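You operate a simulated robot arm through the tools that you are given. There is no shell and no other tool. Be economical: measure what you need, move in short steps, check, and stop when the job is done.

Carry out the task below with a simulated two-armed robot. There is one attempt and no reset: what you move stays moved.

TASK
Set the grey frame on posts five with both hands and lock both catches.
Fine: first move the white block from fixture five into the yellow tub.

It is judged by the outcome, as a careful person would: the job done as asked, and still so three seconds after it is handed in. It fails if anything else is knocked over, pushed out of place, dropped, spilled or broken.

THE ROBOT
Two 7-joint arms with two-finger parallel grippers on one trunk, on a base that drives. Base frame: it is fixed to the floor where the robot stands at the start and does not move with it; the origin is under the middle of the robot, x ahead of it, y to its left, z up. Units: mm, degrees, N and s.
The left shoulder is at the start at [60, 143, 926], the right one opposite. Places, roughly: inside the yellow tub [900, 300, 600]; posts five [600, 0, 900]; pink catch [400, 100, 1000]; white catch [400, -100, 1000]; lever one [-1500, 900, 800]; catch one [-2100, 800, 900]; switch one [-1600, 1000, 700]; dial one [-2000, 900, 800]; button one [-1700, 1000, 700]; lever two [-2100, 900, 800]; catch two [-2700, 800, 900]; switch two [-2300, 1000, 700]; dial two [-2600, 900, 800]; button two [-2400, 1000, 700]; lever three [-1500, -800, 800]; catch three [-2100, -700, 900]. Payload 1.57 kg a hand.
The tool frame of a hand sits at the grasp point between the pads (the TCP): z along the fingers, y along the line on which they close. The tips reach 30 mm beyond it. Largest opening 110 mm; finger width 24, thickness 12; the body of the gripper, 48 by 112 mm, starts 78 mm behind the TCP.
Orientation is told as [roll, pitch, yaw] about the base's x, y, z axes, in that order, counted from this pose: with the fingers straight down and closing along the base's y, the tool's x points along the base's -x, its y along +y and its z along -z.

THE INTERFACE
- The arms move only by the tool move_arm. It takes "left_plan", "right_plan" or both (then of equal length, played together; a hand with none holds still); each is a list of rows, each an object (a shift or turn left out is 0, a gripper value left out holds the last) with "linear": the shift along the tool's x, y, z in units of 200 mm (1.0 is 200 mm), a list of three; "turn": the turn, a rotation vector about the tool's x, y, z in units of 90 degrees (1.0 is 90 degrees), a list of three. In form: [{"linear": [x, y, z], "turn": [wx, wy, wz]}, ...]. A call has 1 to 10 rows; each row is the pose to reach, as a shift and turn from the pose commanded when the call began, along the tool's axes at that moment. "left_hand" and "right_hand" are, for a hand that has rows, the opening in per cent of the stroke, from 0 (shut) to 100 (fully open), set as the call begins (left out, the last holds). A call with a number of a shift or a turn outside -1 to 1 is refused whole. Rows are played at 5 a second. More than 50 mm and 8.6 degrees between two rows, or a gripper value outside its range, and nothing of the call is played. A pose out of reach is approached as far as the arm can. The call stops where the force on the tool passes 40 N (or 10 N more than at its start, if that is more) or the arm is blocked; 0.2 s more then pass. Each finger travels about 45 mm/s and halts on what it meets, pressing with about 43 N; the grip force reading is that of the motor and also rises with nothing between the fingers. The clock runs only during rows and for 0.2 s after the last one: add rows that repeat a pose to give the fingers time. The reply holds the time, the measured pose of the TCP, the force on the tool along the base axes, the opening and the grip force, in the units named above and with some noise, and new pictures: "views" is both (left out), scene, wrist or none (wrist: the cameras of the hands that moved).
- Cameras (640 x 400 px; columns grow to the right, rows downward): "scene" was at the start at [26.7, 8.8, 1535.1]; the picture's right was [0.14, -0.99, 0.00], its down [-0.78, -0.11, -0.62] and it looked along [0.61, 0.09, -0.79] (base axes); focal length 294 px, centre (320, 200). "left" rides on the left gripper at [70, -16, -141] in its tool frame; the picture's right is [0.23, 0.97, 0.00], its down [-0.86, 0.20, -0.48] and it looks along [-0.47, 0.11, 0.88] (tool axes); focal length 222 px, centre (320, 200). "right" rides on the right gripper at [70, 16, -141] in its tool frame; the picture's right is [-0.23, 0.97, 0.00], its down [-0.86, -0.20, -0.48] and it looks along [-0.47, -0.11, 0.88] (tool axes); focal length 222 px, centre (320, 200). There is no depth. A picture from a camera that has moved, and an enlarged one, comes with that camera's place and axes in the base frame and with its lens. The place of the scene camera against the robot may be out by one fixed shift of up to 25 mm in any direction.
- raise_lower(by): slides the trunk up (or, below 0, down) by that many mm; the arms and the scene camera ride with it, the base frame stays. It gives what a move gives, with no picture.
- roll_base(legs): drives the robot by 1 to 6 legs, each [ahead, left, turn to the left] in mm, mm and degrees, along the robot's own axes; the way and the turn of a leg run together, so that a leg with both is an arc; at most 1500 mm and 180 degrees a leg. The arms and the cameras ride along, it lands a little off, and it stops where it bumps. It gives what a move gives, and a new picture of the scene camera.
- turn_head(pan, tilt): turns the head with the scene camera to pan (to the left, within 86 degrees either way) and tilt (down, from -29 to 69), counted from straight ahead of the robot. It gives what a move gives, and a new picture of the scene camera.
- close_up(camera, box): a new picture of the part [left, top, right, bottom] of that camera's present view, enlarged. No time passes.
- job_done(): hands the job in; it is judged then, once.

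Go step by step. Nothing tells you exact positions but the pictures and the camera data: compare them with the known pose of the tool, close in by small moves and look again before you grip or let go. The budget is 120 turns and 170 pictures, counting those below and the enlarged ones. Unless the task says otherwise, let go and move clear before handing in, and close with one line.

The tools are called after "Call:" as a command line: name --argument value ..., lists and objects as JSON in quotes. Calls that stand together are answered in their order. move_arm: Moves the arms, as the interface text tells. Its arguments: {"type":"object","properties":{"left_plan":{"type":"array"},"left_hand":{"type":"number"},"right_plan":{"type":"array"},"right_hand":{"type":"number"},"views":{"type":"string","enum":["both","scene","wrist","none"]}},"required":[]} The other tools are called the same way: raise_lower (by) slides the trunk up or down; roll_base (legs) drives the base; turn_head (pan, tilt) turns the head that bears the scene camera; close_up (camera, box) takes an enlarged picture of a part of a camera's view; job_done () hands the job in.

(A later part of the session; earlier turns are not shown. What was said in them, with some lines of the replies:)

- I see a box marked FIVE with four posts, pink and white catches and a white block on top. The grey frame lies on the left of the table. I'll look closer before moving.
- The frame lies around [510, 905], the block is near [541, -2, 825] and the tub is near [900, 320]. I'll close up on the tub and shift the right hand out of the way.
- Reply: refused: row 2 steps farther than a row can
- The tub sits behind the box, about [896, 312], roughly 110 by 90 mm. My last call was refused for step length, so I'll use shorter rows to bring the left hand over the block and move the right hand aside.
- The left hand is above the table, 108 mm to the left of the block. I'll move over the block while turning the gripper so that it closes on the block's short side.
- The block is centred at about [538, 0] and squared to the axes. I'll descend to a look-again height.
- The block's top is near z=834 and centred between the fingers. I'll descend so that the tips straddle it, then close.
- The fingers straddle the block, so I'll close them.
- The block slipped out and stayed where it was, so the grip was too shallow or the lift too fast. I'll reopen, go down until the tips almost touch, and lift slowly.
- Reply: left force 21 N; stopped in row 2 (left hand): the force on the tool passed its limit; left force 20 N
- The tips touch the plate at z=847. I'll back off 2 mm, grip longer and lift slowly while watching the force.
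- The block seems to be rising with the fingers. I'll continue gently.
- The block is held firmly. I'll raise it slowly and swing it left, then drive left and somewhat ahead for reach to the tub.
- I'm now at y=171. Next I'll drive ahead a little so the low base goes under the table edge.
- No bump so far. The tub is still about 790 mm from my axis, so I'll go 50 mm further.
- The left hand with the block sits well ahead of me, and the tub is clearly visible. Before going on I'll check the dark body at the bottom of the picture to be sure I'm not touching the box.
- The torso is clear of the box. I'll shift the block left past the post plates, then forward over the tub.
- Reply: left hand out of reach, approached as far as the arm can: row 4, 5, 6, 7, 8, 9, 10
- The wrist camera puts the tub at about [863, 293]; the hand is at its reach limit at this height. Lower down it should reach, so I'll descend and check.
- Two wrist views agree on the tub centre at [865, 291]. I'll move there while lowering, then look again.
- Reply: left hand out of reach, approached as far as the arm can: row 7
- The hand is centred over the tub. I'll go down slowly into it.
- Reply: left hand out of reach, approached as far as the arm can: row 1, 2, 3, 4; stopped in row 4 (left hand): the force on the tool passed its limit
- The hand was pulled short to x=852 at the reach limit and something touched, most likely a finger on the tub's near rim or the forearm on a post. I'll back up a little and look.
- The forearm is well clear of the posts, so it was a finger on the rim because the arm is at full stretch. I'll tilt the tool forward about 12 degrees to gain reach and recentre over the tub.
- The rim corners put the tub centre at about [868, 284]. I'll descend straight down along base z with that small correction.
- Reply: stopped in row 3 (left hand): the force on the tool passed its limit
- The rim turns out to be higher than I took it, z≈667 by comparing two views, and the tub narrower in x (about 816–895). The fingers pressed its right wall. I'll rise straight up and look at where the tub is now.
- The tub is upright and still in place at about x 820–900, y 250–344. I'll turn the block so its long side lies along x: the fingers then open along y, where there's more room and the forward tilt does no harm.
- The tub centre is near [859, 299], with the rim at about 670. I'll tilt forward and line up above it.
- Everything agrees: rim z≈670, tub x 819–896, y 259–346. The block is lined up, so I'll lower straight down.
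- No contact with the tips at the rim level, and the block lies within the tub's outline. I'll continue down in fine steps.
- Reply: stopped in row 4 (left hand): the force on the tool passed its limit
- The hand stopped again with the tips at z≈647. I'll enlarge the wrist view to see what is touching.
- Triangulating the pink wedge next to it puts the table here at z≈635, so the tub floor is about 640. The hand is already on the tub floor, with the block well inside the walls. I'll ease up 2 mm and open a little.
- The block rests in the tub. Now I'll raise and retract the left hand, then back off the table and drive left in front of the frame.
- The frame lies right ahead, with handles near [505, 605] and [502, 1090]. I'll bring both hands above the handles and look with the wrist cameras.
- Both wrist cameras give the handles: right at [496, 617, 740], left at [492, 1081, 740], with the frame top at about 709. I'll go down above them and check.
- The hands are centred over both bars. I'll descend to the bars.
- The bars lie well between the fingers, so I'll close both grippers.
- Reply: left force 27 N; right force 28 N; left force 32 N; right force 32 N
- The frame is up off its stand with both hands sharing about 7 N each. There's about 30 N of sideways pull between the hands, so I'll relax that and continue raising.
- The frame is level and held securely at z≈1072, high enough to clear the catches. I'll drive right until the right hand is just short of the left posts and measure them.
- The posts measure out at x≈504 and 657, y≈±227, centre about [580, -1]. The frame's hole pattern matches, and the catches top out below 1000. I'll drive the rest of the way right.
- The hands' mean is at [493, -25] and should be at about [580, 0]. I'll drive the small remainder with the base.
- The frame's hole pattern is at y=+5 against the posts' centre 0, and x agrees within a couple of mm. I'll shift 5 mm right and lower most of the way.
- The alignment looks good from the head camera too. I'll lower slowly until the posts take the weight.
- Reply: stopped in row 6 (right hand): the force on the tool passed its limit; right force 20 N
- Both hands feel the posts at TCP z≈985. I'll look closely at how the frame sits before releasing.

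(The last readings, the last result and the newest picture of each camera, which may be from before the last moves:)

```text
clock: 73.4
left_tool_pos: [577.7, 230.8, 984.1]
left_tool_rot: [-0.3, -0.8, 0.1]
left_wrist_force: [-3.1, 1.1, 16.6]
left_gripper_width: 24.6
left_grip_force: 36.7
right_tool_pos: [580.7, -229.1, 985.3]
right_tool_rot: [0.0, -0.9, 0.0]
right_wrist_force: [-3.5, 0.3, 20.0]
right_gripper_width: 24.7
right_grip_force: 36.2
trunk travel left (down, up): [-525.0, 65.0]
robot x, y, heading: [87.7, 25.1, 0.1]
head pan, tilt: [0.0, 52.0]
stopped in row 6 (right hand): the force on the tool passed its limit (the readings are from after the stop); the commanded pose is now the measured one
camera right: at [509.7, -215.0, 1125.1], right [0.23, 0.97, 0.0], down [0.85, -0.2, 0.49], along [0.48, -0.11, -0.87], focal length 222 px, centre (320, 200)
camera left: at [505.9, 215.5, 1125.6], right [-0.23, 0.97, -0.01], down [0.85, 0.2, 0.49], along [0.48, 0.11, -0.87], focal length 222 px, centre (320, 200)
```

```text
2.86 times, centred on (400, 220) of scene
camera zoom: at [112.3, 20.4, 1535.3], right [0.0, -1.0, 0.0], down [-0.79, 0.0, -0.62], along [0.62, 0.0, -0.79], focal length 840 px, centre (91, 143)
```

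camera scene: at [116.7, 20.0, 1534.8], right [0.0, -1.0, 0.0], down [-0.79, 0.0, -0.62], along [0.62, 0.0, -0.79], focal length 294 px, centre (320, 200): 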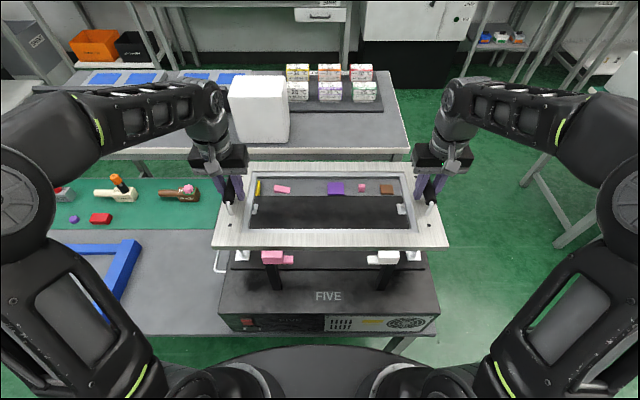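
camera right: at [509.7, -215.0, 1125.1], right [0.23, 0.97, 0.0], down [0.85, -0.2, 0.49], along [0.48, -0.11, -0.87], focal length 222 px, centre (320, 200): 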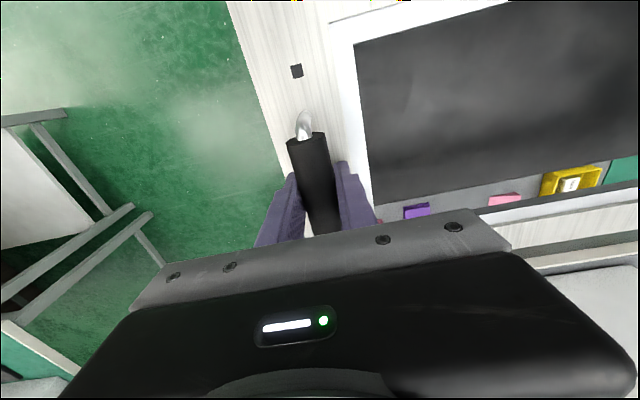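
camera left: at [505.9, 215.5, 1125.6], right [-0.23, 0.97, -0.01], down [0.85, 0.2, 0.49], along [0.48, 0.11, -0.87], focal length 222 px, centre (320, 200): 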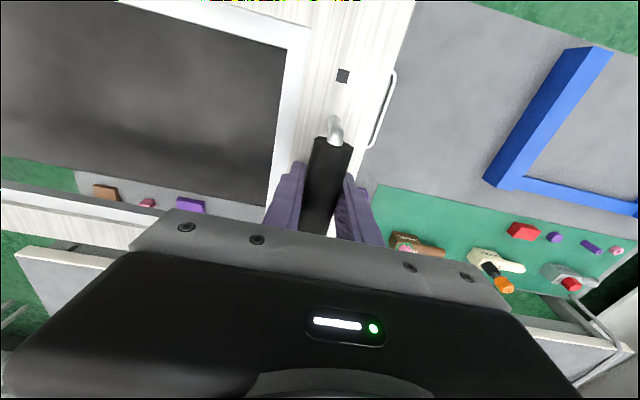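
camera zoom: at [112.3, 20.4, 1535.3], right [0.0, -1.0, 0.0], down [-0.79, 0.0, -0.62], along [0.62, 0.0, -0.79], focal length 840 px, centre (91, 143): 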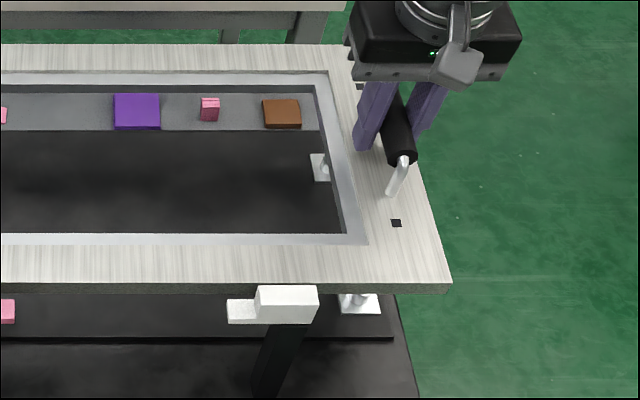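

The frame lies evenly over the four plates, with the catches standing just in front of its near edge. I'll open both hands and rise off the handles.

Call:
move_arm --left_plan '[{"linear": [0, 0, 0]}, {"linear": [0, 0, 0]}, {"linear": [0, 0, 0]}, {"linear": [0, 0, 0]}, {"linear": [0, 0, 0]}]' --right_plan '[{"linear": [0, 0, 0]}, {"linear": [0, 0, 0]}, {"linear": [0, 0, 0]}, {"linear": [0, 0, 0]}, {"linear": [0, 0, 0]}]' --left_hand 60 --right_hand 60 --views "none"

Call:
move_arm --left_plan '[{"linear": [0, 0, -0.05]}, {"linear": [0, 0, -0.15]}, {"linear": [0, 0, -0.35]}, {"linear": [0, 0, -0.55]}]' --right_plan '[{"linear": [0, 0, -0.05]}, {"linear": [0, 0, -0.15]}, {"linear": [0, 0, -0.35]}, {"linear": [0, 0, -0.55]}]' --views "both"

```text
clock: 74.6
left_tool_pos: [580.1, 230.3, 980.9]
left_tool_rot: [-0.3, -0.6, 0.1]
left_wrist_force: [0.1, -0.1, -0.4]
left_gripper_width: 65.9
left_grip_force: 0.0
right_tool_pos: [581.9, -229.0, 981.3]
right_tool_rot: [0.0, -0.7, 0.0]
right_wrist_force: [-0.5, 0.1, -0.2]
right_gripper_width: 66.1
right_grip_force: 0.0
trunk travel left (down, up): [-525.0, 65.0]
robot x, y, heading: [85.5, 21.7, -0.0]
head pan, tilt: [0.0, 52.0]
```

```text
clock: 75.6
left_tool_pos: [577.6, 229.6, 1091.9]
left_tool_rot: [-0.2, -0.6, 0.1]
left_wrist_force: [-0.7, 0.0, -0.2]
left_gripper_width: 66.3
left_grip_force: 0.1
right_tool_pos: [582.0, -231.5, 1094.2]
right_tool_rot: [-0.1, -0.7, 0.0]
right_wrist_force: [0.1, 0.6, 0.5]
right_gripper_width: 66.3
right_grip_force: 0.1
trunk travel left (down, up): [-525.0, 65.0]
robot x, y, heading: [87.8, 21.5, -0.2]
head pan, tilt: [0.0, 52.0]
camera scene: at [115.4, 20.0, 1534.8], right [0.0, -1.0, 0.0], down [-0.79, 0.0, -0.62], along [0.62, 0.0, -0.79], focal length 294 px, centre (320, 200)
camera right: at [511.5, -216.6, 1233.9], right [0.23, 0.97, 0.0], down [0.85, -0.2, 0.49], along [0.48, -0.11, -0.87], focal length 222 px, centre (320, 200)
camera left: at [506.1, 214.7, 1233.4], right [-0.23, 0.97, -0.01], down [0.85, 0.2, 0.49], along [0.48, 0.11, -0.87], focal length 222 px, centre (320, 200)
```

scene: 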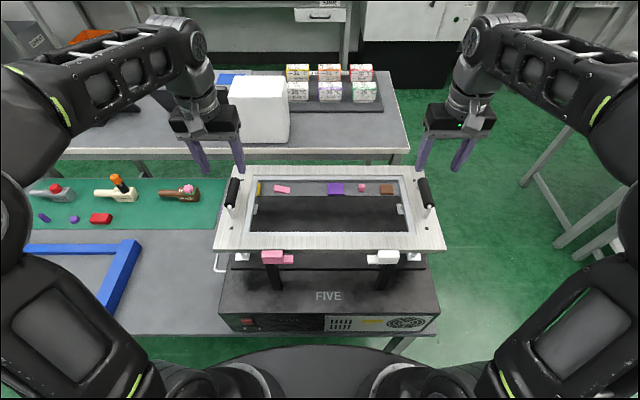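
right: 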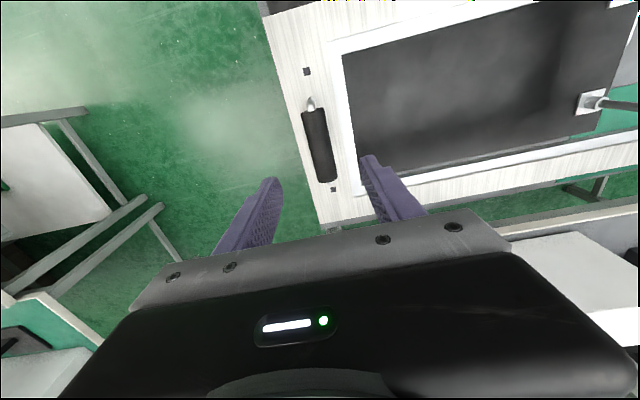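
left: 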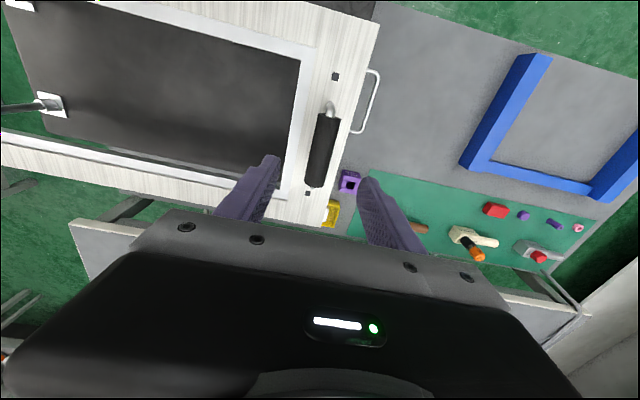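

The frame rests on the posts and the hands are free. Now I'll bring the hands back, fingers closed, above the catches for a close look.

Call:
move_arm --left_plan '[{"linear": [0.2, 0, -0.05]}, {"linear": [0.4, 0, -0.05]}, {"linear": [0.6, -0.05, -0.05]}, {"linear": [0.8, -0.15, -0.05]}, {"linear": [0.95, -0.3, -0.05]}, {"linear": [1.0, -0.4, -0.05]}, {"linear": [1.0, -0.4, -0.05]}]' --right_plan '[{"linear": [0.2, 0, -0.05]}, {"linear": [0.4, 0, -0.05]}, {"linear": [0.6, 0.05, -0.05]}, {"linear": [0.8, 0.15, -0.05]}, {"linear": [0.95, 0.3, -0.05]}, {"linear": [1.0, 0.4, -0.05]}, {"linear": [1.0, 0.4, -0.05]}]' --left_hand 0 --right_hand 0 --views "wrist"

```text
clock: 77.2
left_tool_pos: [379.2, 148.0, 1099.5]
left_tool_rot: [-0.2, -0.6, 0.1]
left_wrist_force: [0.0, -0.6, -0.7]
left_gripper_width: 0.0
left_grip_force: 21.3
right_tool_pos: [382.2, -151.1, 1099.1]
right_tool_rot: [-0.1, -0.7, 0.0]
right_wrist_force: [0.0, 0.5, 1.4]
right_gripper_width: 0.2
right_grip_force: 21.5
trunk travel left (down, up): [-525.0, 65.0]
robot x, y, heading: [88.8, 23.6, 0.2]
head pan, tilt: [0.0, 52.0]
camera right: at [311.3, -135.9, 1240.0], right [0.23, 0.97, 0.0], down [0.85, -0.2, 0.49], along [0.48, -0.11, -0.87], focal length 222 px, centre (320, 200)
camera left: at [307.0, 134.5, 1241.2], right [-0.23, 0.97, -0.01], down [0.85, 0.2, 0.49], along [0.48, 0.11, -0.87], focal length 222 px, centre (320, 200)
```

right: 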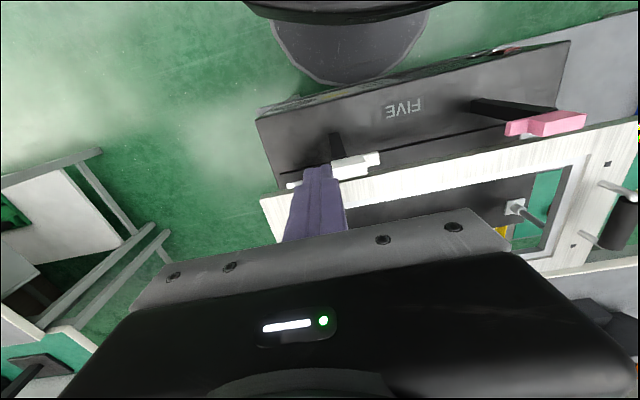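
left: 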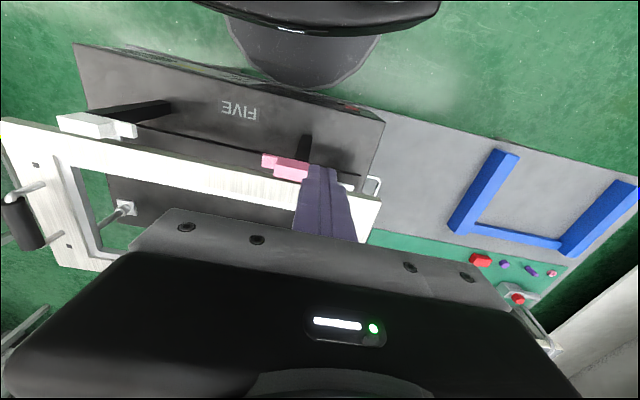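

Each wrist camera sees the opposite catch well. I'll enlarge both.

Call:
close_up --camera "right" --box '[290, 80, 610, 240]'

Call:
close_up --camera "left" --box '[40, 80, 360, 240]'

Call:
close_up --camera "scene" --box '[210, 200, 450, 320]'

```text
2.00 times, centred on (450, 160) of right
camera zoom: at [311.3, -135.9, 1240.0], right [0.23, 0.97, 0.0], down [0.85, -0.2, 0.49], along [0.48, -0.11, -0.87], focal length 444 px, centre (60, 280)
```

zoom: 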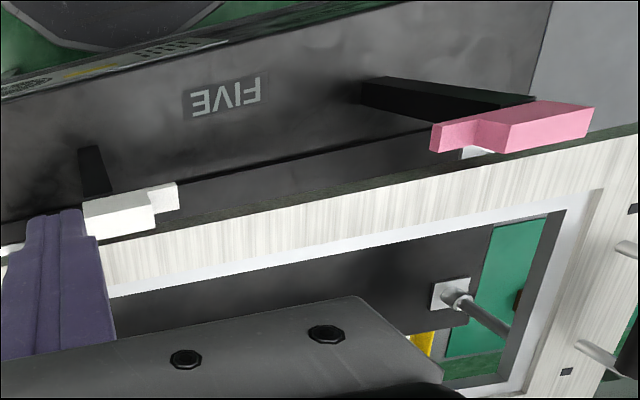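

```text
2.00 times, centred on (200, 160) of left
camera zoom: at [307.0, 134.5, 1241.2], right [-0.23, 0.97, -0.01], down [0.85, 0.2, 0.49], along [0.48, 0.11, -0.87], focal length 444 px, centre (560, 280)
```

zoom: 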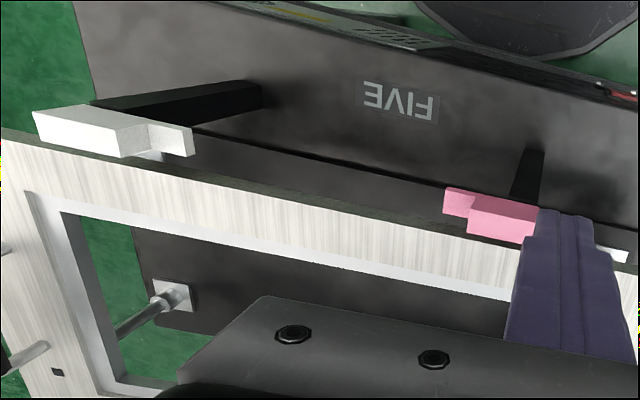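

```text
2.67 times, centred on (330, 260) of scene
camera zoom: at [115.6, 20.1, 1534.9], right [0.0, -1.0, 0.0], down [-0.79, 0.0, -0.62], along [0.62, 0.0, -0.79], focal length 784 px, centre (293, 40)
```

zoom: 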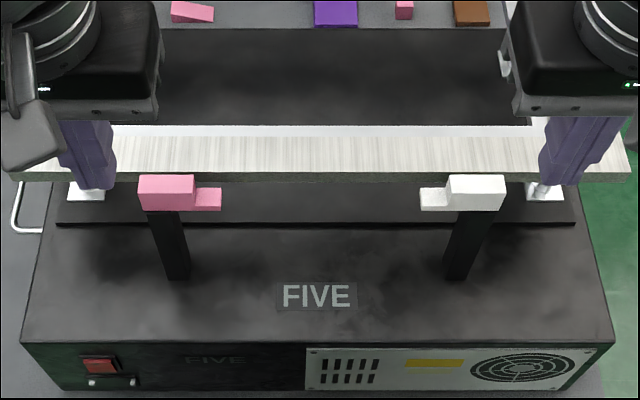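

I need the catch geometry more finely, so I'll zoom further on each.

Call:
close_up --camera "left" --box '[40, 95, 160, 170]'

Call:
close_up --camera "left" --box '[240, 130, 360, 205]'

Call:
close_up --camera "scene" --box '[250, 235, 330, 285]'

```text
5.33 times, centred on (100, 132) of left
camera zoom: at [307.0, 134.5, 1241.2], right [-0.23, 0.97, -0.01], down [0.85, 0.2, 0.49], along [0.48, 0.11, -0.87], focal length 1185 px, centre (1493, 560)
```

zoom: 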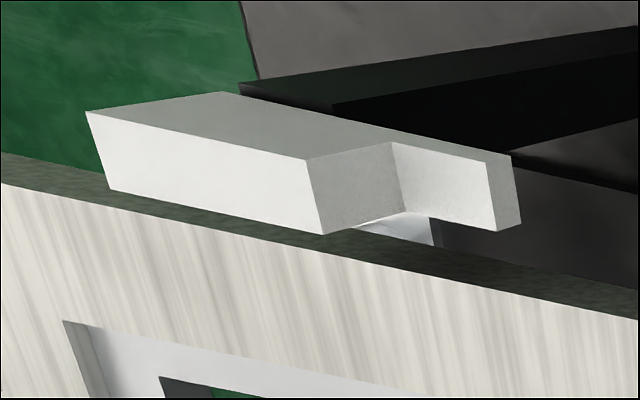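

```text
5.33 times, centred on (300, 168) of left
camera zoom: at [307.0, 134.5, 1241.2], right [-0.23, 0.97, -0.01], down [0.85, 0.2, 0.49], along [0.48, 0.11, -0.87], focal length 1185 px, centre (427, 373)
```

zoom: 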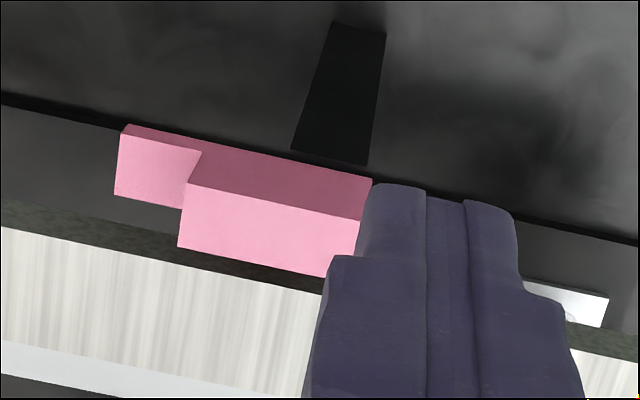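

```text
8.00 times, centred on (290, 260) of scene
camera zoom: at [115.6, 20.1, 1534.9], right [0.0, -1.0, 0.0], down [-0.79, 0.0, -0.62], along [0.62, 0.0, -0.79], focal length 2353 px, centre (560, -280)
```

zoom: 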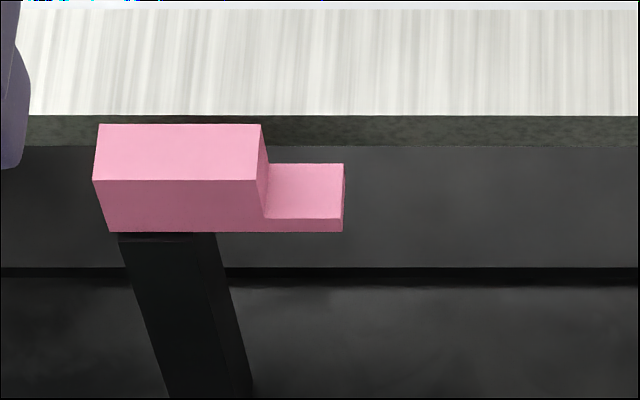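

Each catch is an L-shaped block pivoting on its post, with its thin nose pointing inward and needing a quarter turn over the frame's edge. I take the pink body at [421, 126], top about 982, and the white one as its mirror. I'll turn both grippers so they can grip the blocks' front and back faces, then twist by 90°.

Call:
move_arm --left_plan '[{"linear": [-0.02, -0.01, 0], "turn": [0, 0, 0.09]}, {"linear": [-0.04, -0.02, 0], "turn": [0, 0, 0.18]}, {"linear": [-0.06, -0.03, 0], "turn": [0, 0, 0.27]}, {"linear": [-0.08, -0.04, 0], "turn": [0, 0, 0.36]}, {"linear": [-0.1, -0.05, 0], "turn": [0, 0, 0.45]}, {"linear": [-0.12, -0.06, 0], "turn": [0, 0, 0.54]}, {"linear": [-0.14, -0.07, 0], "turn": [0, 0, 0.63]}, {"linear": [-0.16, -0.08, 0], "turn": [0, 0, 0.72]}, {"linear": [-0.18, -0.09, 0], "turn": [0, 0, 0.81]}, {"linear": [-0.21, -0.11, 0], "turn": [0, 0, 0.9]}]' --right_plan '[{"linear": [-0.02, 0.01, 0], "turn": [0, 0, -0.09]}, {"linear": [-0.04, 0.02, 0], "turn": [0, 0, -0.18]}, {"linear": [-0.06, 0.03, 0], "turn": [0, 0, -0.27]}, {"linear": [-0.08, 0.04, 0], "turn": [0, 0, -0.36]}, {"linear": [-0.1, 0.05, 0], "turn": [0, 0, -0.45]}, {"linear": [-0.12, 0.06, 0], "turn": [0, 0, -0.54]}, {"linear": [-0.14, 0.07, 0], "turn": [0, 0, -0.63]}, {"linear": [-0.16, 0.08, 0], "turn": [0, 0, -0.72]}, {"linear": [-0.18, 0.1, 0], "turn": [0, 0, -0.81]}, {"linear": [-0.194, 0.125, 0], "turn": [0, 0, -0.9]}]' --left_hand 50 --right_hand 50 --views "none"

Call:
move_arm --left_plan '[{"linear": [0, 0, 0.06], "turn": [0, 0, 0.06]}, {"linear": [0, 0, 0.15], "turn": [0, 0, 0.1]}, {"linear": [0, 0, 0.15], "turn": [0, 0, 0.1]}]' --right_plan '[{"linear": [0, 0, 0.06], "turn": [0, 0, -0.06]}, {"linear": [0, 0, 0.15], "turn": [0, 0, -0.1]}, {"linear": [0, 0, 0.15], "turn": [0, 0, -0.1]}]' --views "wrist"

```text
clock: 79.4
left_tool_pos: [421.4, 128.7, 1100.4]
left_tool_rot: [0.7, -0.3, -81.0]
left_wrist_force: [-0.8, -0.3, 0.5]
left_gripper_width: 54.8
left_grip_force: 0.0
right_tool_pos: [421.3, -124.9, 1100.3]
right_tool_rot: [-0.7, -0.1, 81.2]
right_wrist_force: [0.2, 0.3, 0.5]
right_gripper_width: 55.0
right_grip_force: 0.1
trunk travel left (down, up): [-525.0, 65.0]
robot x, y, heading: [88.6, 23.1, -0.3]
head pan, tilt: [0.0, 52.0]
```

```text
clock: 80.2
left_tool_pos: [421.6, 127.9, 1069.7]
left_tool_rot: [0.7, -0.3, -89.9]
left_wrist_force: [0.0, -0.4, 0.2]
left_gripper_width: 55.2
left_grip_force: 0.1
right_tool_pos: [421.4, -124.4, 1071.3]
right_tool_rot: [-0.7, 0.1, 90.1]
right_wrist_force: [0.4, -1.0, 1.1]
right_gripper_width: 54.9
right_grip_force: 0.0
trunk travel left (down, up): [-525.0, 65.0]
robot x, y, heading: [88.1, 25.6, -0.1]
head pan, tilt: [0.0, 52.0]
camera right: at [404.1, -196.0, 1211.6], right [-0.97, 0.23, -0.01], down [0.19, 0.86, 0.48], along [0.12, 0.47, -0.88], focal length 222 px, centre (320, 200)
camera left: at [402.4, 199.0, 1211.2], right [0.97, 0.23, 0.01], down [0.2, -0.85, 0.48], along [0.12, -0.47, -0.87], focal length 222 px, centre (320, 200)
```

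right: 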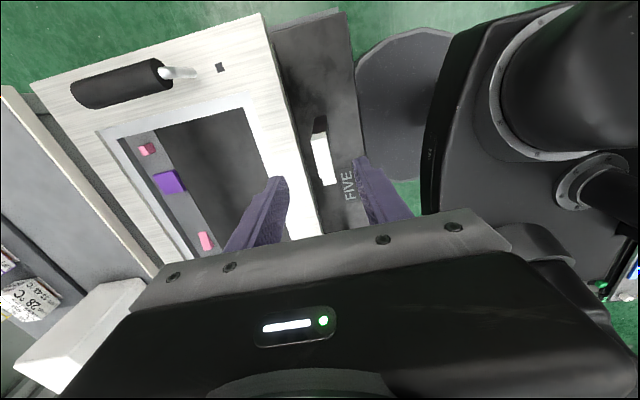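
left: 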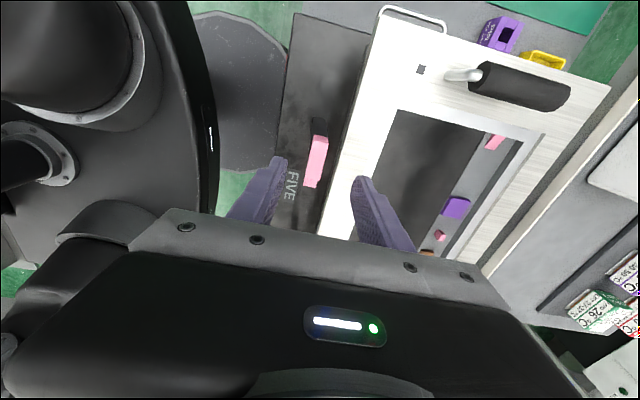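

Both grippers straddle their catches. I'll enlarge to check the centring.

Call:
close_up --camera "left" --box '[260, 100, 400, 220]'

Call:
close_up --camera "right" --box '[250, 100, 390, 220]'

```text
3.33 times, centred on (330, 160) of left
camera zoom: at [402.4, 199.0, 1211.2], right [0.97, 0.23, 0.01], down [0.2, -0.85, 0.48], along [0.12, -0.47, -0.87], focal length 740 px, centre (287, 333)
```

zoom: 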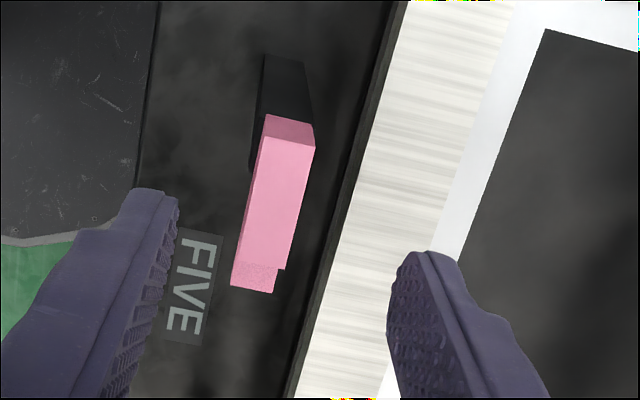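

```text
3.33 times, centred on (320, 160) of right
camera zoom: at [404.1, -196.0, 1211.6], right [-0.97, 0.23, -0.01], down [0.19, 0.86, 0.48], along [0.12, 0.47, -0.88], focal length 740 px, centre (320, 333)
```

zoom: 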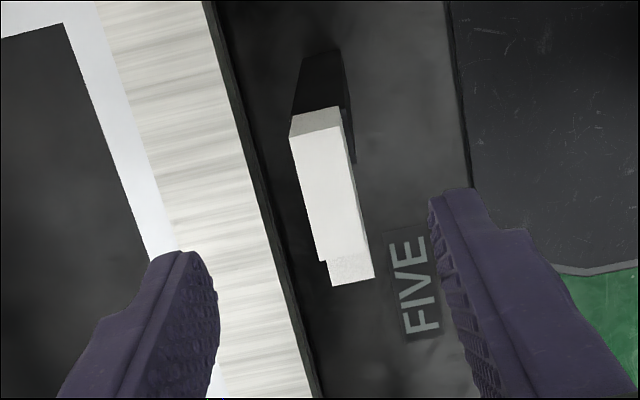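

The body centres are about [418.5, 123] for pink and [420, -123] for white, with tops near 988. I'll lower both hands, with the tips at about 970, and close on them.

Call:
move_arm --left_plan '[{"linear": [-0.025, -0.015, 0.1]}, {"linear": [-0.025, -0.015, 0.2]}, {"linear": [-0.025, -0.015, 0.3]}, {"linear": [-0.025, -0.015, 0.35]}, {"linear": [-0.025, -0.015, 0.35]}]' --right_plan '[{"linear": [-0.0075, 0.0075, 0.1]}, {"linear": [-0.0075, 0.0075, 0.2]}, {"linear": [-0.0075, 0.0075, 0.3]}, {"linear": [-0.0075, 0.0075, 0.358]}, {"linear": [-0.0075, 0.0075, 0.358]}]' --views "wrist"

```text
clock: 81.4
left_tool_pos: [418.6, 121.8, 1001.0]
left_tool_rot: [0.6, -0.2, -89.9]
left_wrist_force: [-0.2, 0.5, -0.2]
left_gripper_width: 54.9
left_grip_force: 0.1
right_tool_pos: [420.0, -124.6, 998.4]
right_tool_rot: [-0.7, 0.0, 90.0]
right_wrist_force: [-0.1, -0.7, -0.3]
right_gripper_width: 54.9
right_grip_force: 0.0
trunk travel left (down, up): [-525.0, 65.0]
robot x, y, heading: [86.3, 24.0, 0.1]
head pan, tilt: [0.0, 52.0]
camera right: at [402.9, -195.6, 1139.3], right [-0.97, 0.23, -0.01], down [0.19, 0.86, 0.48], along [0.12, 0.47, -0.88], focal length 222 px, centre (320, 200)
camera left: at [400.5, 194.1, 1142.3], right [0.97, 0.23, 0.01], down [0.2, -0.85, 0.48], along [0.12, -0.47, -0.87], focal length 222 px, centre (320, 200)
```

right: 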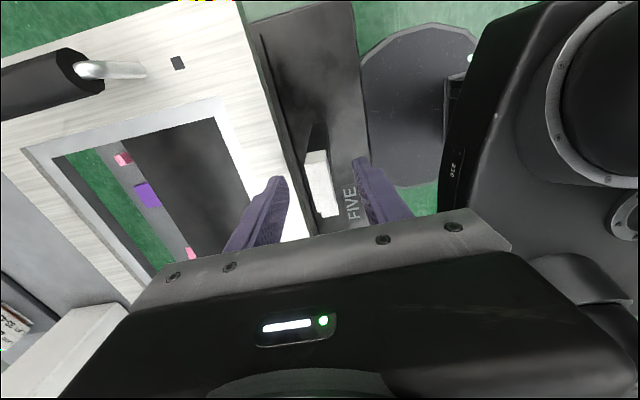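
left: 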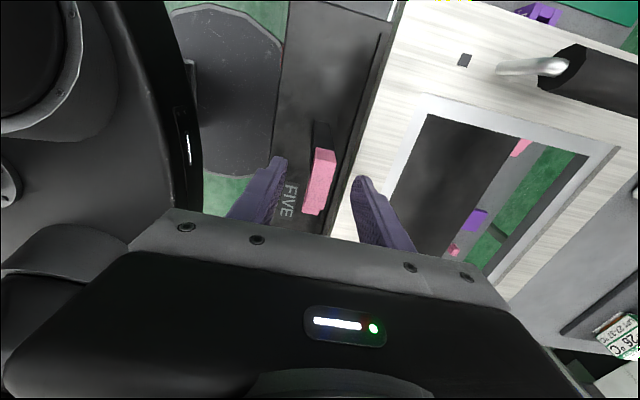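

The fingers straddle both bodies. I'll go 8 mm lower for a fuller bite, then close.

Call:
move_arm --left_plan '[{"linear": [0, 0, 0.02]}, {"linear": [0, 0, 0.042]}, {"linear": [0, 0, 0.042]}]' --right_plan '[{"linear": [0, 0, 0.015]}, {"linear": [0, 0, 0.03]}, {"linear": [0, 0, 0.03]}]' --views "none"

Call:
move_arm --left_plan '[{"linear": [0, 0, 0]}, {"linear": [0, 0, 0]}, {"linear": [0, 0, 0]}, {"linear": [0, 0, 0]}]' --left_hand 0 --views "wrist"

```text
clock: 82.2
left_tool_pos: [418.9, 123.0, 991.5]
left_tool_rot: [0.6, -0.2, -89.9]
left_wrist_force: [-0.4, 0.1, 0.2]
left_gripper_width: 55.1
left_grip_force: 0.1
right_tool_pos: [420.8, -122.2, 993.0]
right_tool_rot: [-0.6, -0.1, 90.0]
right_wrist_force: [-0.4, -0.4, 0.2]
right_gripper_width: 54.9
right_grip_force: 0.0
trunk travel left (down, up): [-525.0, 65.0]
robot x, y, heading: [86.5, 24.4, 0.1]
head pan, tilt: [0.0, 52.0]
```

```text
clock: 83.2
left_tool_pos: [418.7, 122.6, 991.3]
left_tool_rot: [0.7, -0.2, -89.9]
left_wrist_force: [0.7, -0.4, 0.7]
left_gripper_width: 16.4
left_grip_force: 28.1
right_tool_pos: [420.0, -123.9, 992.3]
right_tool_rot: [-0.7, 0.0, 90.0]
right_wrist_force: [-0.6, 0.0, 0.0]
right_gripper_width: 55.3
right_grip_force: 0.1
trunk travel left (down, up): [-525.0, 65.0]
robot x, y, heading: [88.5, 22.7, -0.0]
head pan, tilt: [0.0, 52.0]
camera left: at [400.9, 193.5, 1133.7], right [0.97, 0.23, 0.01], down [0.2, -0.85, 0.48], along [0.12, -0.47, -0.87], focal length 222 px, centre (320, 200)
```

left: 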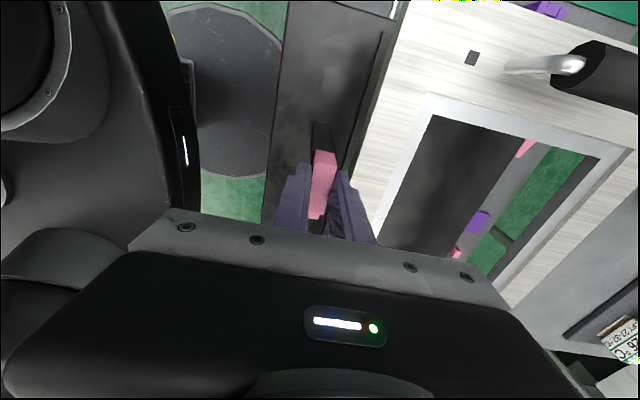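

The left hand has the pink body, 16 mm thick, with no side force. I'll turn it in steps.

Call:
move_arm --left_plan '[{"turn": [0, 0, -0.05]}, {"turn": [0, 0, -0.1]}, {"turn": [0, 0, -0.15]}, {"turn": [0, 0, -0.2]}, {"turn": [0, 0, -0.25]}]' --views "wrist"

```text
clock: 84.4
left_tool_pos: [422.2, 123.9, 992.3]
left_tool_rot: [0.4, -0.5, -67.3]
left_wrist_force: [15.6, 3.3, 6.1]
left_gripper_width: 16.1
left_grip_force: 30.9
right_tool_pos: [421.4, -124.2, 992.7]
right_tool_rot: [-0.6, 0.1, 89.9]
right_wrist_force: [0.1, 0.2, 0.1]
right_gripper_width: 55.2
right_grip_force: 0.0
trunk travel left (down, up): [-525.0, 65.0]
robot x, y, heading: [88.6, 21.3, 0.3]
head pan, tilt: [0.0, 52.0]
camera left: at [378.0, 182.6, 1133.3], right [0.81, 0.59, 0.01], down [0.51, -0.71, 0.49], along [0.29, -0.39, -0.87], focal length 222 px, centre (320, 200)
```

left: 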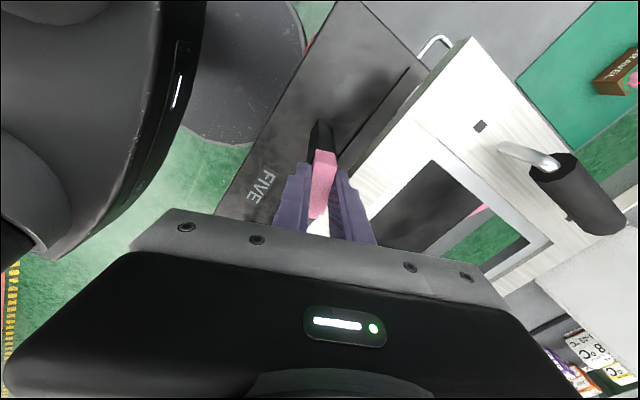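

It turns, but the hand was drawn 3.5 mm forward, so the real pivot lies about 10 mm further out than my grip point. I'll continue the turn along an arc around that pivot.

Call:
move_arm --left_plan '[{"linear": [-0.0036, 0.019, 0], "turn": [0, 0, 0]}, {"linear": [-0.0034, 0.0257, 0], "turn": [0, 0, -0.083]}, {"linear": [-0.002, 0.032, 0], "turn": [0, 0, -0.167]}, {"linear": [0, 0.038, 0], "turn": [0, 0, -0.25]}, {"linear": [0.003, 0.044, 0], "turn": [0, 0, -0.333]}, {"linear": [0.003, 0.044, 0], "turn": [0, 0, -0.333]}]' --views "scene"

```text
clock: 85.8
left_tool_pos: [425.6, 124.7, 991.8]
left_tool_rot: [0.1, -0.5, -37.4]
left_wrist_force: [-11.2, -11.3, 2.3]
left_gripper_width: 16.1
left_grip_force: 31.0
right_tool_pos: [420.1, -124.3, 993.4]
right_tool_rot: [-0.7, -0.1, 90.1]
right_wrist_force: [0.1, -0.2, 0.2]
right_gripper_width: 54.9
right_grip_force: 0.1
trunk travel left (down, up): [-525.0, 65.0]
robot x, y, heading: [85.2, 22.2, -0.1]
head pan, tilt: [0.0, 52.0]
camera scene: at [114.1, 18.3, 1534.8], right [0.0, -1.0, 0.0], down [-0.79, 0.0, -0.62], along [0.62, 0.0, -0.79], focal length 294 px, centre (320, 200)
```

scene: 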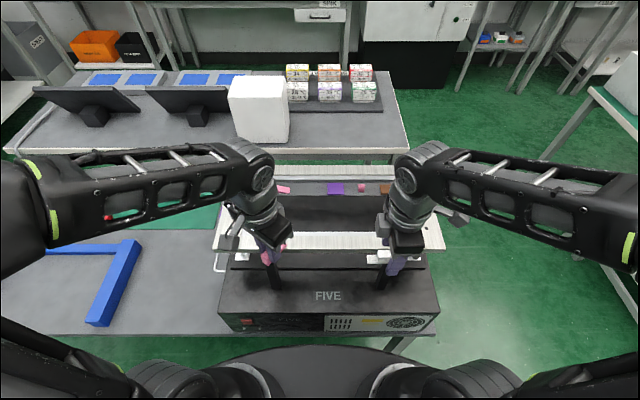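

It has turned about 52° and the side forces are modest. With the refined pivot at about [420, 131] I'll finish the quarter turn.

Call:
move_arm --left_plan '[{"linear": [-0.0015, -0.01, 0], "turn": [0, 0, 0]}, {"linear": [-0.002, -0.0047, 0], "turn": [0, 0, -0.083]}, {"linear": [-0.0017, 0.0006, 0], "turn": [0, 0, -0.167]}, {"linear": [-0.001, 0.006, 0], "turn": [0, 0, -0.25]}, {"linear": [0.001, 0.011, 0], "turn": [0, 0, -0.333]}, {"linear": [0.003, 0.016, 0], "turn": [0, 0, -0.417]}, {"linear": [0.003, 0.016, 0], "turn": [0, 0, -0.417]}]' --views "wrist"

```text
clock: 87.4
left_tool_pos: [427.6, 130.2, 991.8]
left_tool_rot: [-0.1, -0.5, 0.2]
left_wrist_force: [-10.5, 2.4, -5.1]
left_gripper_width: 16.0
left_grip_force: 31.9
right_tool_pos: [420.1, -122.8, 992.8]
right_tool_rot: [-0.6, 0.0, 89.9]
right_wrist_force: [-0.4, -0.2, 1.1]
right_gripper_width: 55.3
right_grip_force: 0.2
trunk travel left (down, up): [-525.0, 65.0]
robot x, y, heading: [89.4, 22.9, -0.2]
head pan, tilt: [0.0, 52.0]
camera left: at [355.5, 115.0, 1133.4], right [-0.23, 0.97, -0.01], down [0.85, 0.2, 0.49], along [0.47, 0.11, -0.87], focal length 222 px, centre (320, 200)
```

left: 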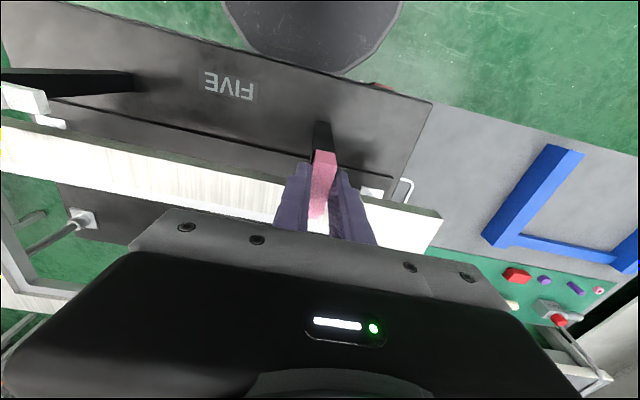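

The pink catch now points over the frame edge. I'll release it and rise to look, and close the right hand on the white catch.

Call:
move_arm --left_plan '[{"linear": [0, 0, 0]}, {"linear": [0, 0, 0]}, {"linear": [0, 0, 0]}, {"linear": [0, 0, -0.1]}, {"linear": [0, 0, -0.3]}, {"linear": [0.1, 0, -0.5]}]' --left_hand 50 --right_plan '[{"linear": [0, 0, 0]}, {"linear": [0, 0, 0]}, {"linear": [0, 0, 0]}, {"linear": [0, 0, 0]}, {"linear": [0, 0, 0]}, {"linear": [0, 0, 0]}]' --right_hand 0 --views "wrist"

```text
clock: 88.8
left_tool_pos: [406.8, 129.7, 1093.0]
left_tool_rot: [-0.2, -0.6, 0.1]
left_wrist_force: [-0.2, 0.7, 0.0]
left_gripper_width: 55.2
left_grip_force: 0.0
right_tool_pos: [419.1, -123.6, 994.6]
right_tool_rot: [-0.7, 0.0, 90.0]
right_wrist_force: [-4.2, 0.9, 3.5]
right_gripper_width: 16.2
right_grip_force: 31.5
trunk travel left (down, up): [-525.0, 65.0]
robot x, y, heading: [88.6, 24.4, 0.0]
head pan, tilt: [0.0, 52.0]
camera right: at [402.8, -195.1, 1133.8], right [-0.97, 0.23, -0.01], down [0.19, 0.86, 0.48], along [0.12, 0.47, -0.88], focal length 222 px, centre (320, 200)
camera left: at [335.0, 114.2, 1234.3], right [-0.23, 0.97, -0.01], down [0.85, 0.2, 0.49], along [0.47, 0.11, -0.87], focal length 222 px, centre (320, 200)
```

right: 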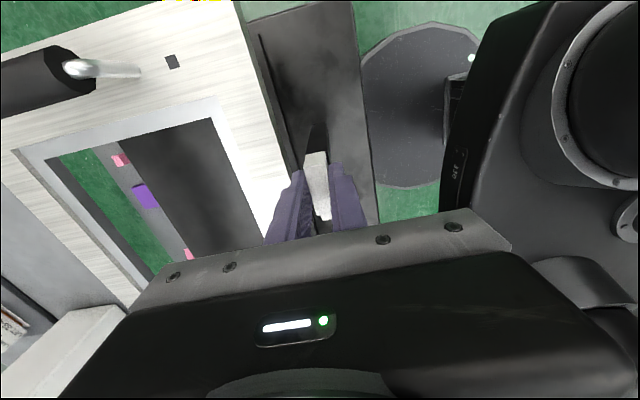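
left: 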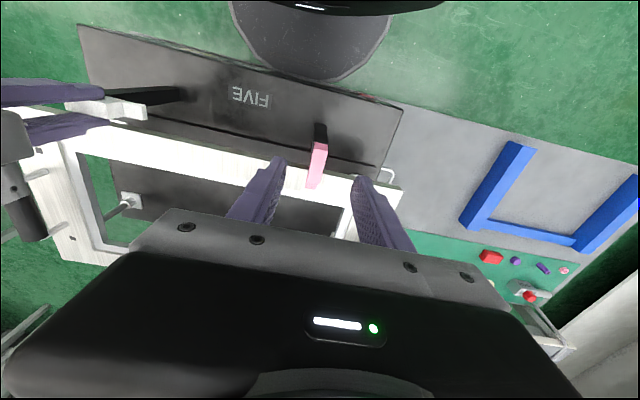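

The pink nose lies over the frame edge and stays. Now the mirrored arc for the white catch with the right hand.

Call:
move_arm --right_plan '[{"linear": [0.0004, 0.0004, 0], "turn": [0, 0, 0.083]}, {"linear": [0.0014, -0.0056, 0], "turn": [0, 0, 0.167]}, {"linear": [0.003, -0.0107, 0], "turn": [0, 0, 0.25]}, {"linear": [0.0055, -0.0155, 0], "turn": [0, 0, 0.333]}, {"linear": [0.0085, -0.02, 0], "turn": [0, 0, 0.417]}, {"linear": [0.0085, -0.02, 0], "turn": [0, 0, 0.417]}]' --views "none"

```text
clock: 90.2
left_tool_pos: [408.4, 129.0, 1092.4]
left_tool_rot: [-0.3, -0.6, 0.1]
left_wrist_force: [-0.1, 0.0, 0.1]
left_gripper_width: 55.1
left_grip_force: 0.0
right_tool_pos: [424.1, -125.4, 992.3]
right_tool_rot: [-0.4, -0.3, 52.4]
right_wrist_force: [0.3, 1.1, 7.0]
right_gripper_width: 15.6
right_grip_force: 31.9
trunk travel left (down, up): [-525.0, 65.0]
robot x, y, heading: [91.9, 21.1, -0.1]
head pan, tilt: [0.0, 52.0]
```

It turns smoothly with hardly any force. I'll finish the quarter turn, then release and rise.

Call:
move_arm --right_plan '[{"linear": [0.0004, -0.0054, 0], "turn": [0, 0, 0.083]}, {"linear": [0.0014, -0.0106, 0], "turn": [0, 0, 0.167]}, {"linear": [0.003, -0.0157, 0], "turn": [0, 0, 0.25]}, {"linear": [0.0055, -0.0205, 0], "turn": [0, 0, 0.333]}, {"linear": [0.0085, -0.025, 0], "turn": [0, 0, 0.417]}, {"linear": [0.012, -0.029, 0], "turn": [0, 0, 0.5]}, {"linear": [0.016, -0.0326, 0], "turn": [0, 0, 0.583]}, {"linear": [0.016, -0.0326, 0], "turn": [0, 0, 0.583]}]' --views "none"

Call:
move_arm --right_plan '[{"linear": [0, 0, 0]}, {"linear": [0, 0, 0]}, {"linear": [0, 0, 0]}, {"linear": [0, 0, -0.1]}, {"linear": [0, 0, -0.3]}, {"linear": [0.1, 0, -0.5]}]' --right_hand 50 --views "wrist"

```text
clock: 92.0
left_tool_pos: [405.9, 131.4, 1092.2]
left_tool_rot: [-0.2, -0.6, 0.1]
left_wrist_force: [0.1, -0.7, -0.3]
left_gripper_width: 55.0
left_grip_force: 0.1
right_tool_pos: [426.5, -129.5, 992.3]
right_tool_rot: [-0.1, -0.6, 0.0]
right_wrist_force: [-9.5, 17.9, -7.2]
right_gripper_width: 16.0
right_grip_force: 31.8
trunk travel left (down, up): [-525.0, 65.0]
robot x, y, heading: [86.7, 22.9, -0.2]
head pan, tilt: [0.0, 52.0]
```

```text
clock: 93.4
left_tool_pos: [406.2, 129.4, 1092.8]
left_tool_rot: [-0.2, -0.7, 0.1]
left_wrist_force: [0.4, 0.9, 0.4]
left_gripper_width: 55.3
left_grip_force: 0.1
right_tool_pos: [403.3, -129.5, 1092.4]
right_tool_rot: [0.0, -0.7, 0.0]
right_wrist_force: [-0.4, 0.2, -0.6]
right_gripper_width: 55.0
right_grip_force: 0.0
trunk travel left (down, up): [-525.0, 65.0]
robot x, y, heading: [91.9, 25.7, 0.0]
head pan, tilt: [0.0, 52.0]
camera right: at [332.4, -115.2, 1232.2], right [0.23, 0.97, 0.0], down [0.85, -0.2, 0.49], along [0.48, -0.11, -0.87], focal length 222 px, centre (320, 200)
```

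right: 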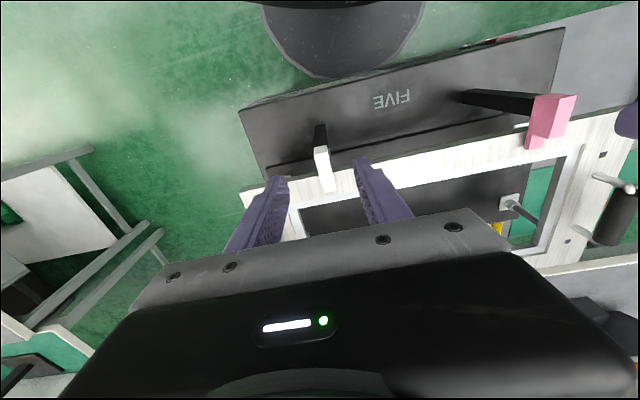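

Both noses now point over the frame. I'll pull the hands back up and out, and inspect the result with the head camera.

Call:
move_arm --left_plan '[{"linear": [0, 0.1, -0.15]}, {"linear": [0, 0.3, -0.25]}, {"linear": [0, 0.5, -0.25]}, {"linear": [0, 0.7, -0.25]}, {"linear": [0, 0.9, -0.25]}]' --right_plan '[{"linear": [0, -0.1, -0.15]}, {"linear": [0, -0.3, -0.25]}, {"linear": [0, -0.5, -0.25]}, {"linear": [0, -0.7, -0.25]}, {"linear": [0, -0.9, -0.25]}]' --views "scene"

Call:
close_up --camera "scene" --box '[200, 140, 460, 300]'

```text
clock: 94.6
left_tool_pos: [412.4, 333.3, 1100.8]
left_tool_rot: [-0.5, -0.6, 0.0]
left_wrist_force: [0.7, 1.4, -0.8]
left_gripper_width: 54.9
left_grip_force: 0.0
left hand out of reach, approached as far as the arm can: row 2, 3, 4, 5
right_tool_pos: [417.2, -297.9, 1125.2]
right_tool_rot: [-0.1, -0.7, 0.3]
right_wrist_force: [-0.2, 0.5, -0.4]
right_gripper_width: 54.7
right_grip_force: 0.0
right hand out of reach, approached as far as the arm can: row 1, 2, 3, 4, 5
trunk travel left (down, up): [-525.0, 65.0]
robot x, y, heading: [88.3, 21.6, 0.1]
head pan, tilt: [0.0, 52.0]
camera scene: at [117.4, 24.4, 1534.8], right [0.0, -1.0, 0.0], down [-0.79, 0.0, -0.61], along [0.61, 0.0, -0.79], focal length 294 px, centre (320, 200)
```

scene: 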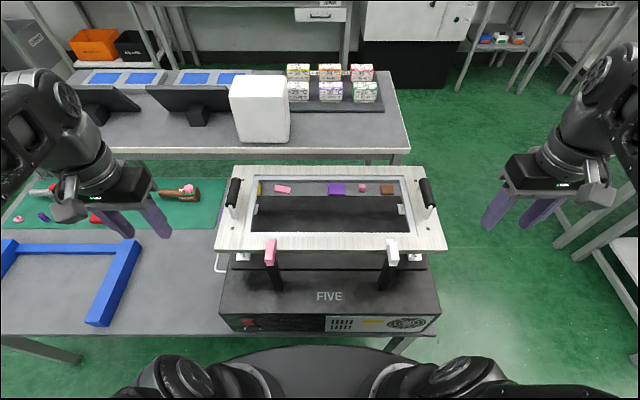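

```text
2.46 times, centred on (330, 220) of scene
camera zoom: at [117.4, 24.4, 1534.8], right [0.0, -1.0, 0.0], down [-0.79, 0.0, -0.61], along [0.61, 0.0, -0.79], focal length 724 px, centre (295, 151)
```

zoom: 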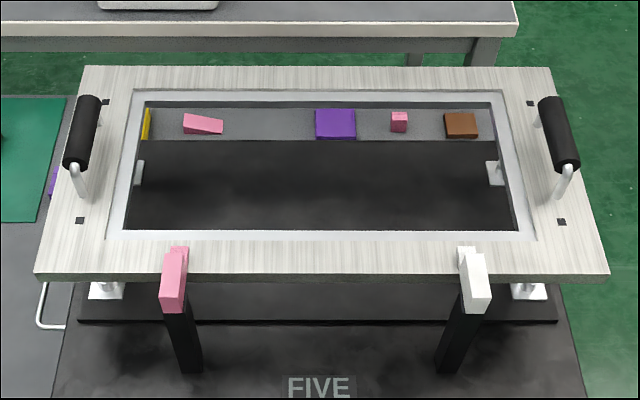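

Both catches look turned over the frame. A last close look at each, to be sure they are square and the frame sits flat.

Call:
close_up --camera "scene" --box '[235, 220, 315, 275]'

Call:
close_up --camera "scene" --box '[350, 220, 430, 275]'

```text
7.27 times, centred on (275, 248) of scene
camera zoom: at [117.4, 24.4, 1534.8], right [0.0, -1.0, 0.0], down [-0.79, 0.0, -0.61], along [0.61, 0.0, -0.79], focal length 2139 px, centre (647, -146)
```

zoom: 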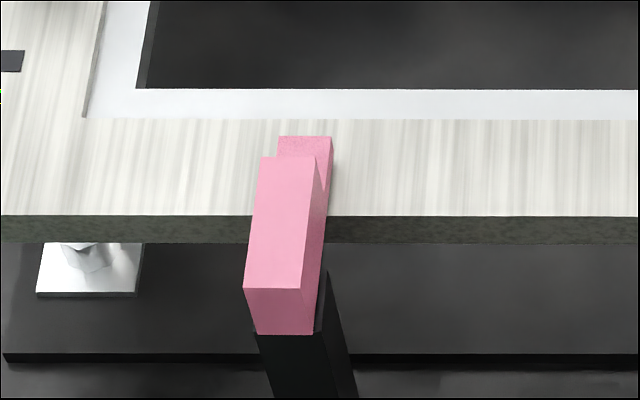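

```text
7.27 times, centred on (390, 248) of scene
camera zoom: at [117.4, 24.4, 1534.8], right [0.0, -1.0, 0.0], down [-0.79, 0.0, -0.61], along [0.61, 0.0, -0.79], focal length 2139 px, centre (-189, -146)
```

zoom: 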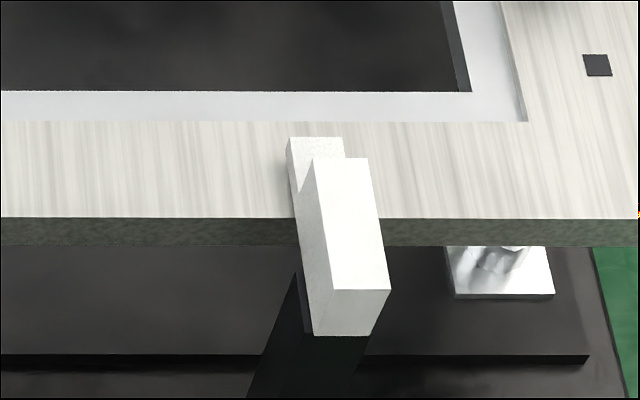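

Both catches are square over the frame edge, the frame sits level on its posts, the block is in the tub and the hands are clear. I'm handing the job in.

Call:
job_done

```text
The job is handed in.
```

The white block is in the yellow tub, and the grey frame sits on posts five with the pink and white catches both turned a quarter turn over its front edge. While lowering the block I pressed the tub lightly a few times; when I last saw it, it was upright and in place with the block inside.
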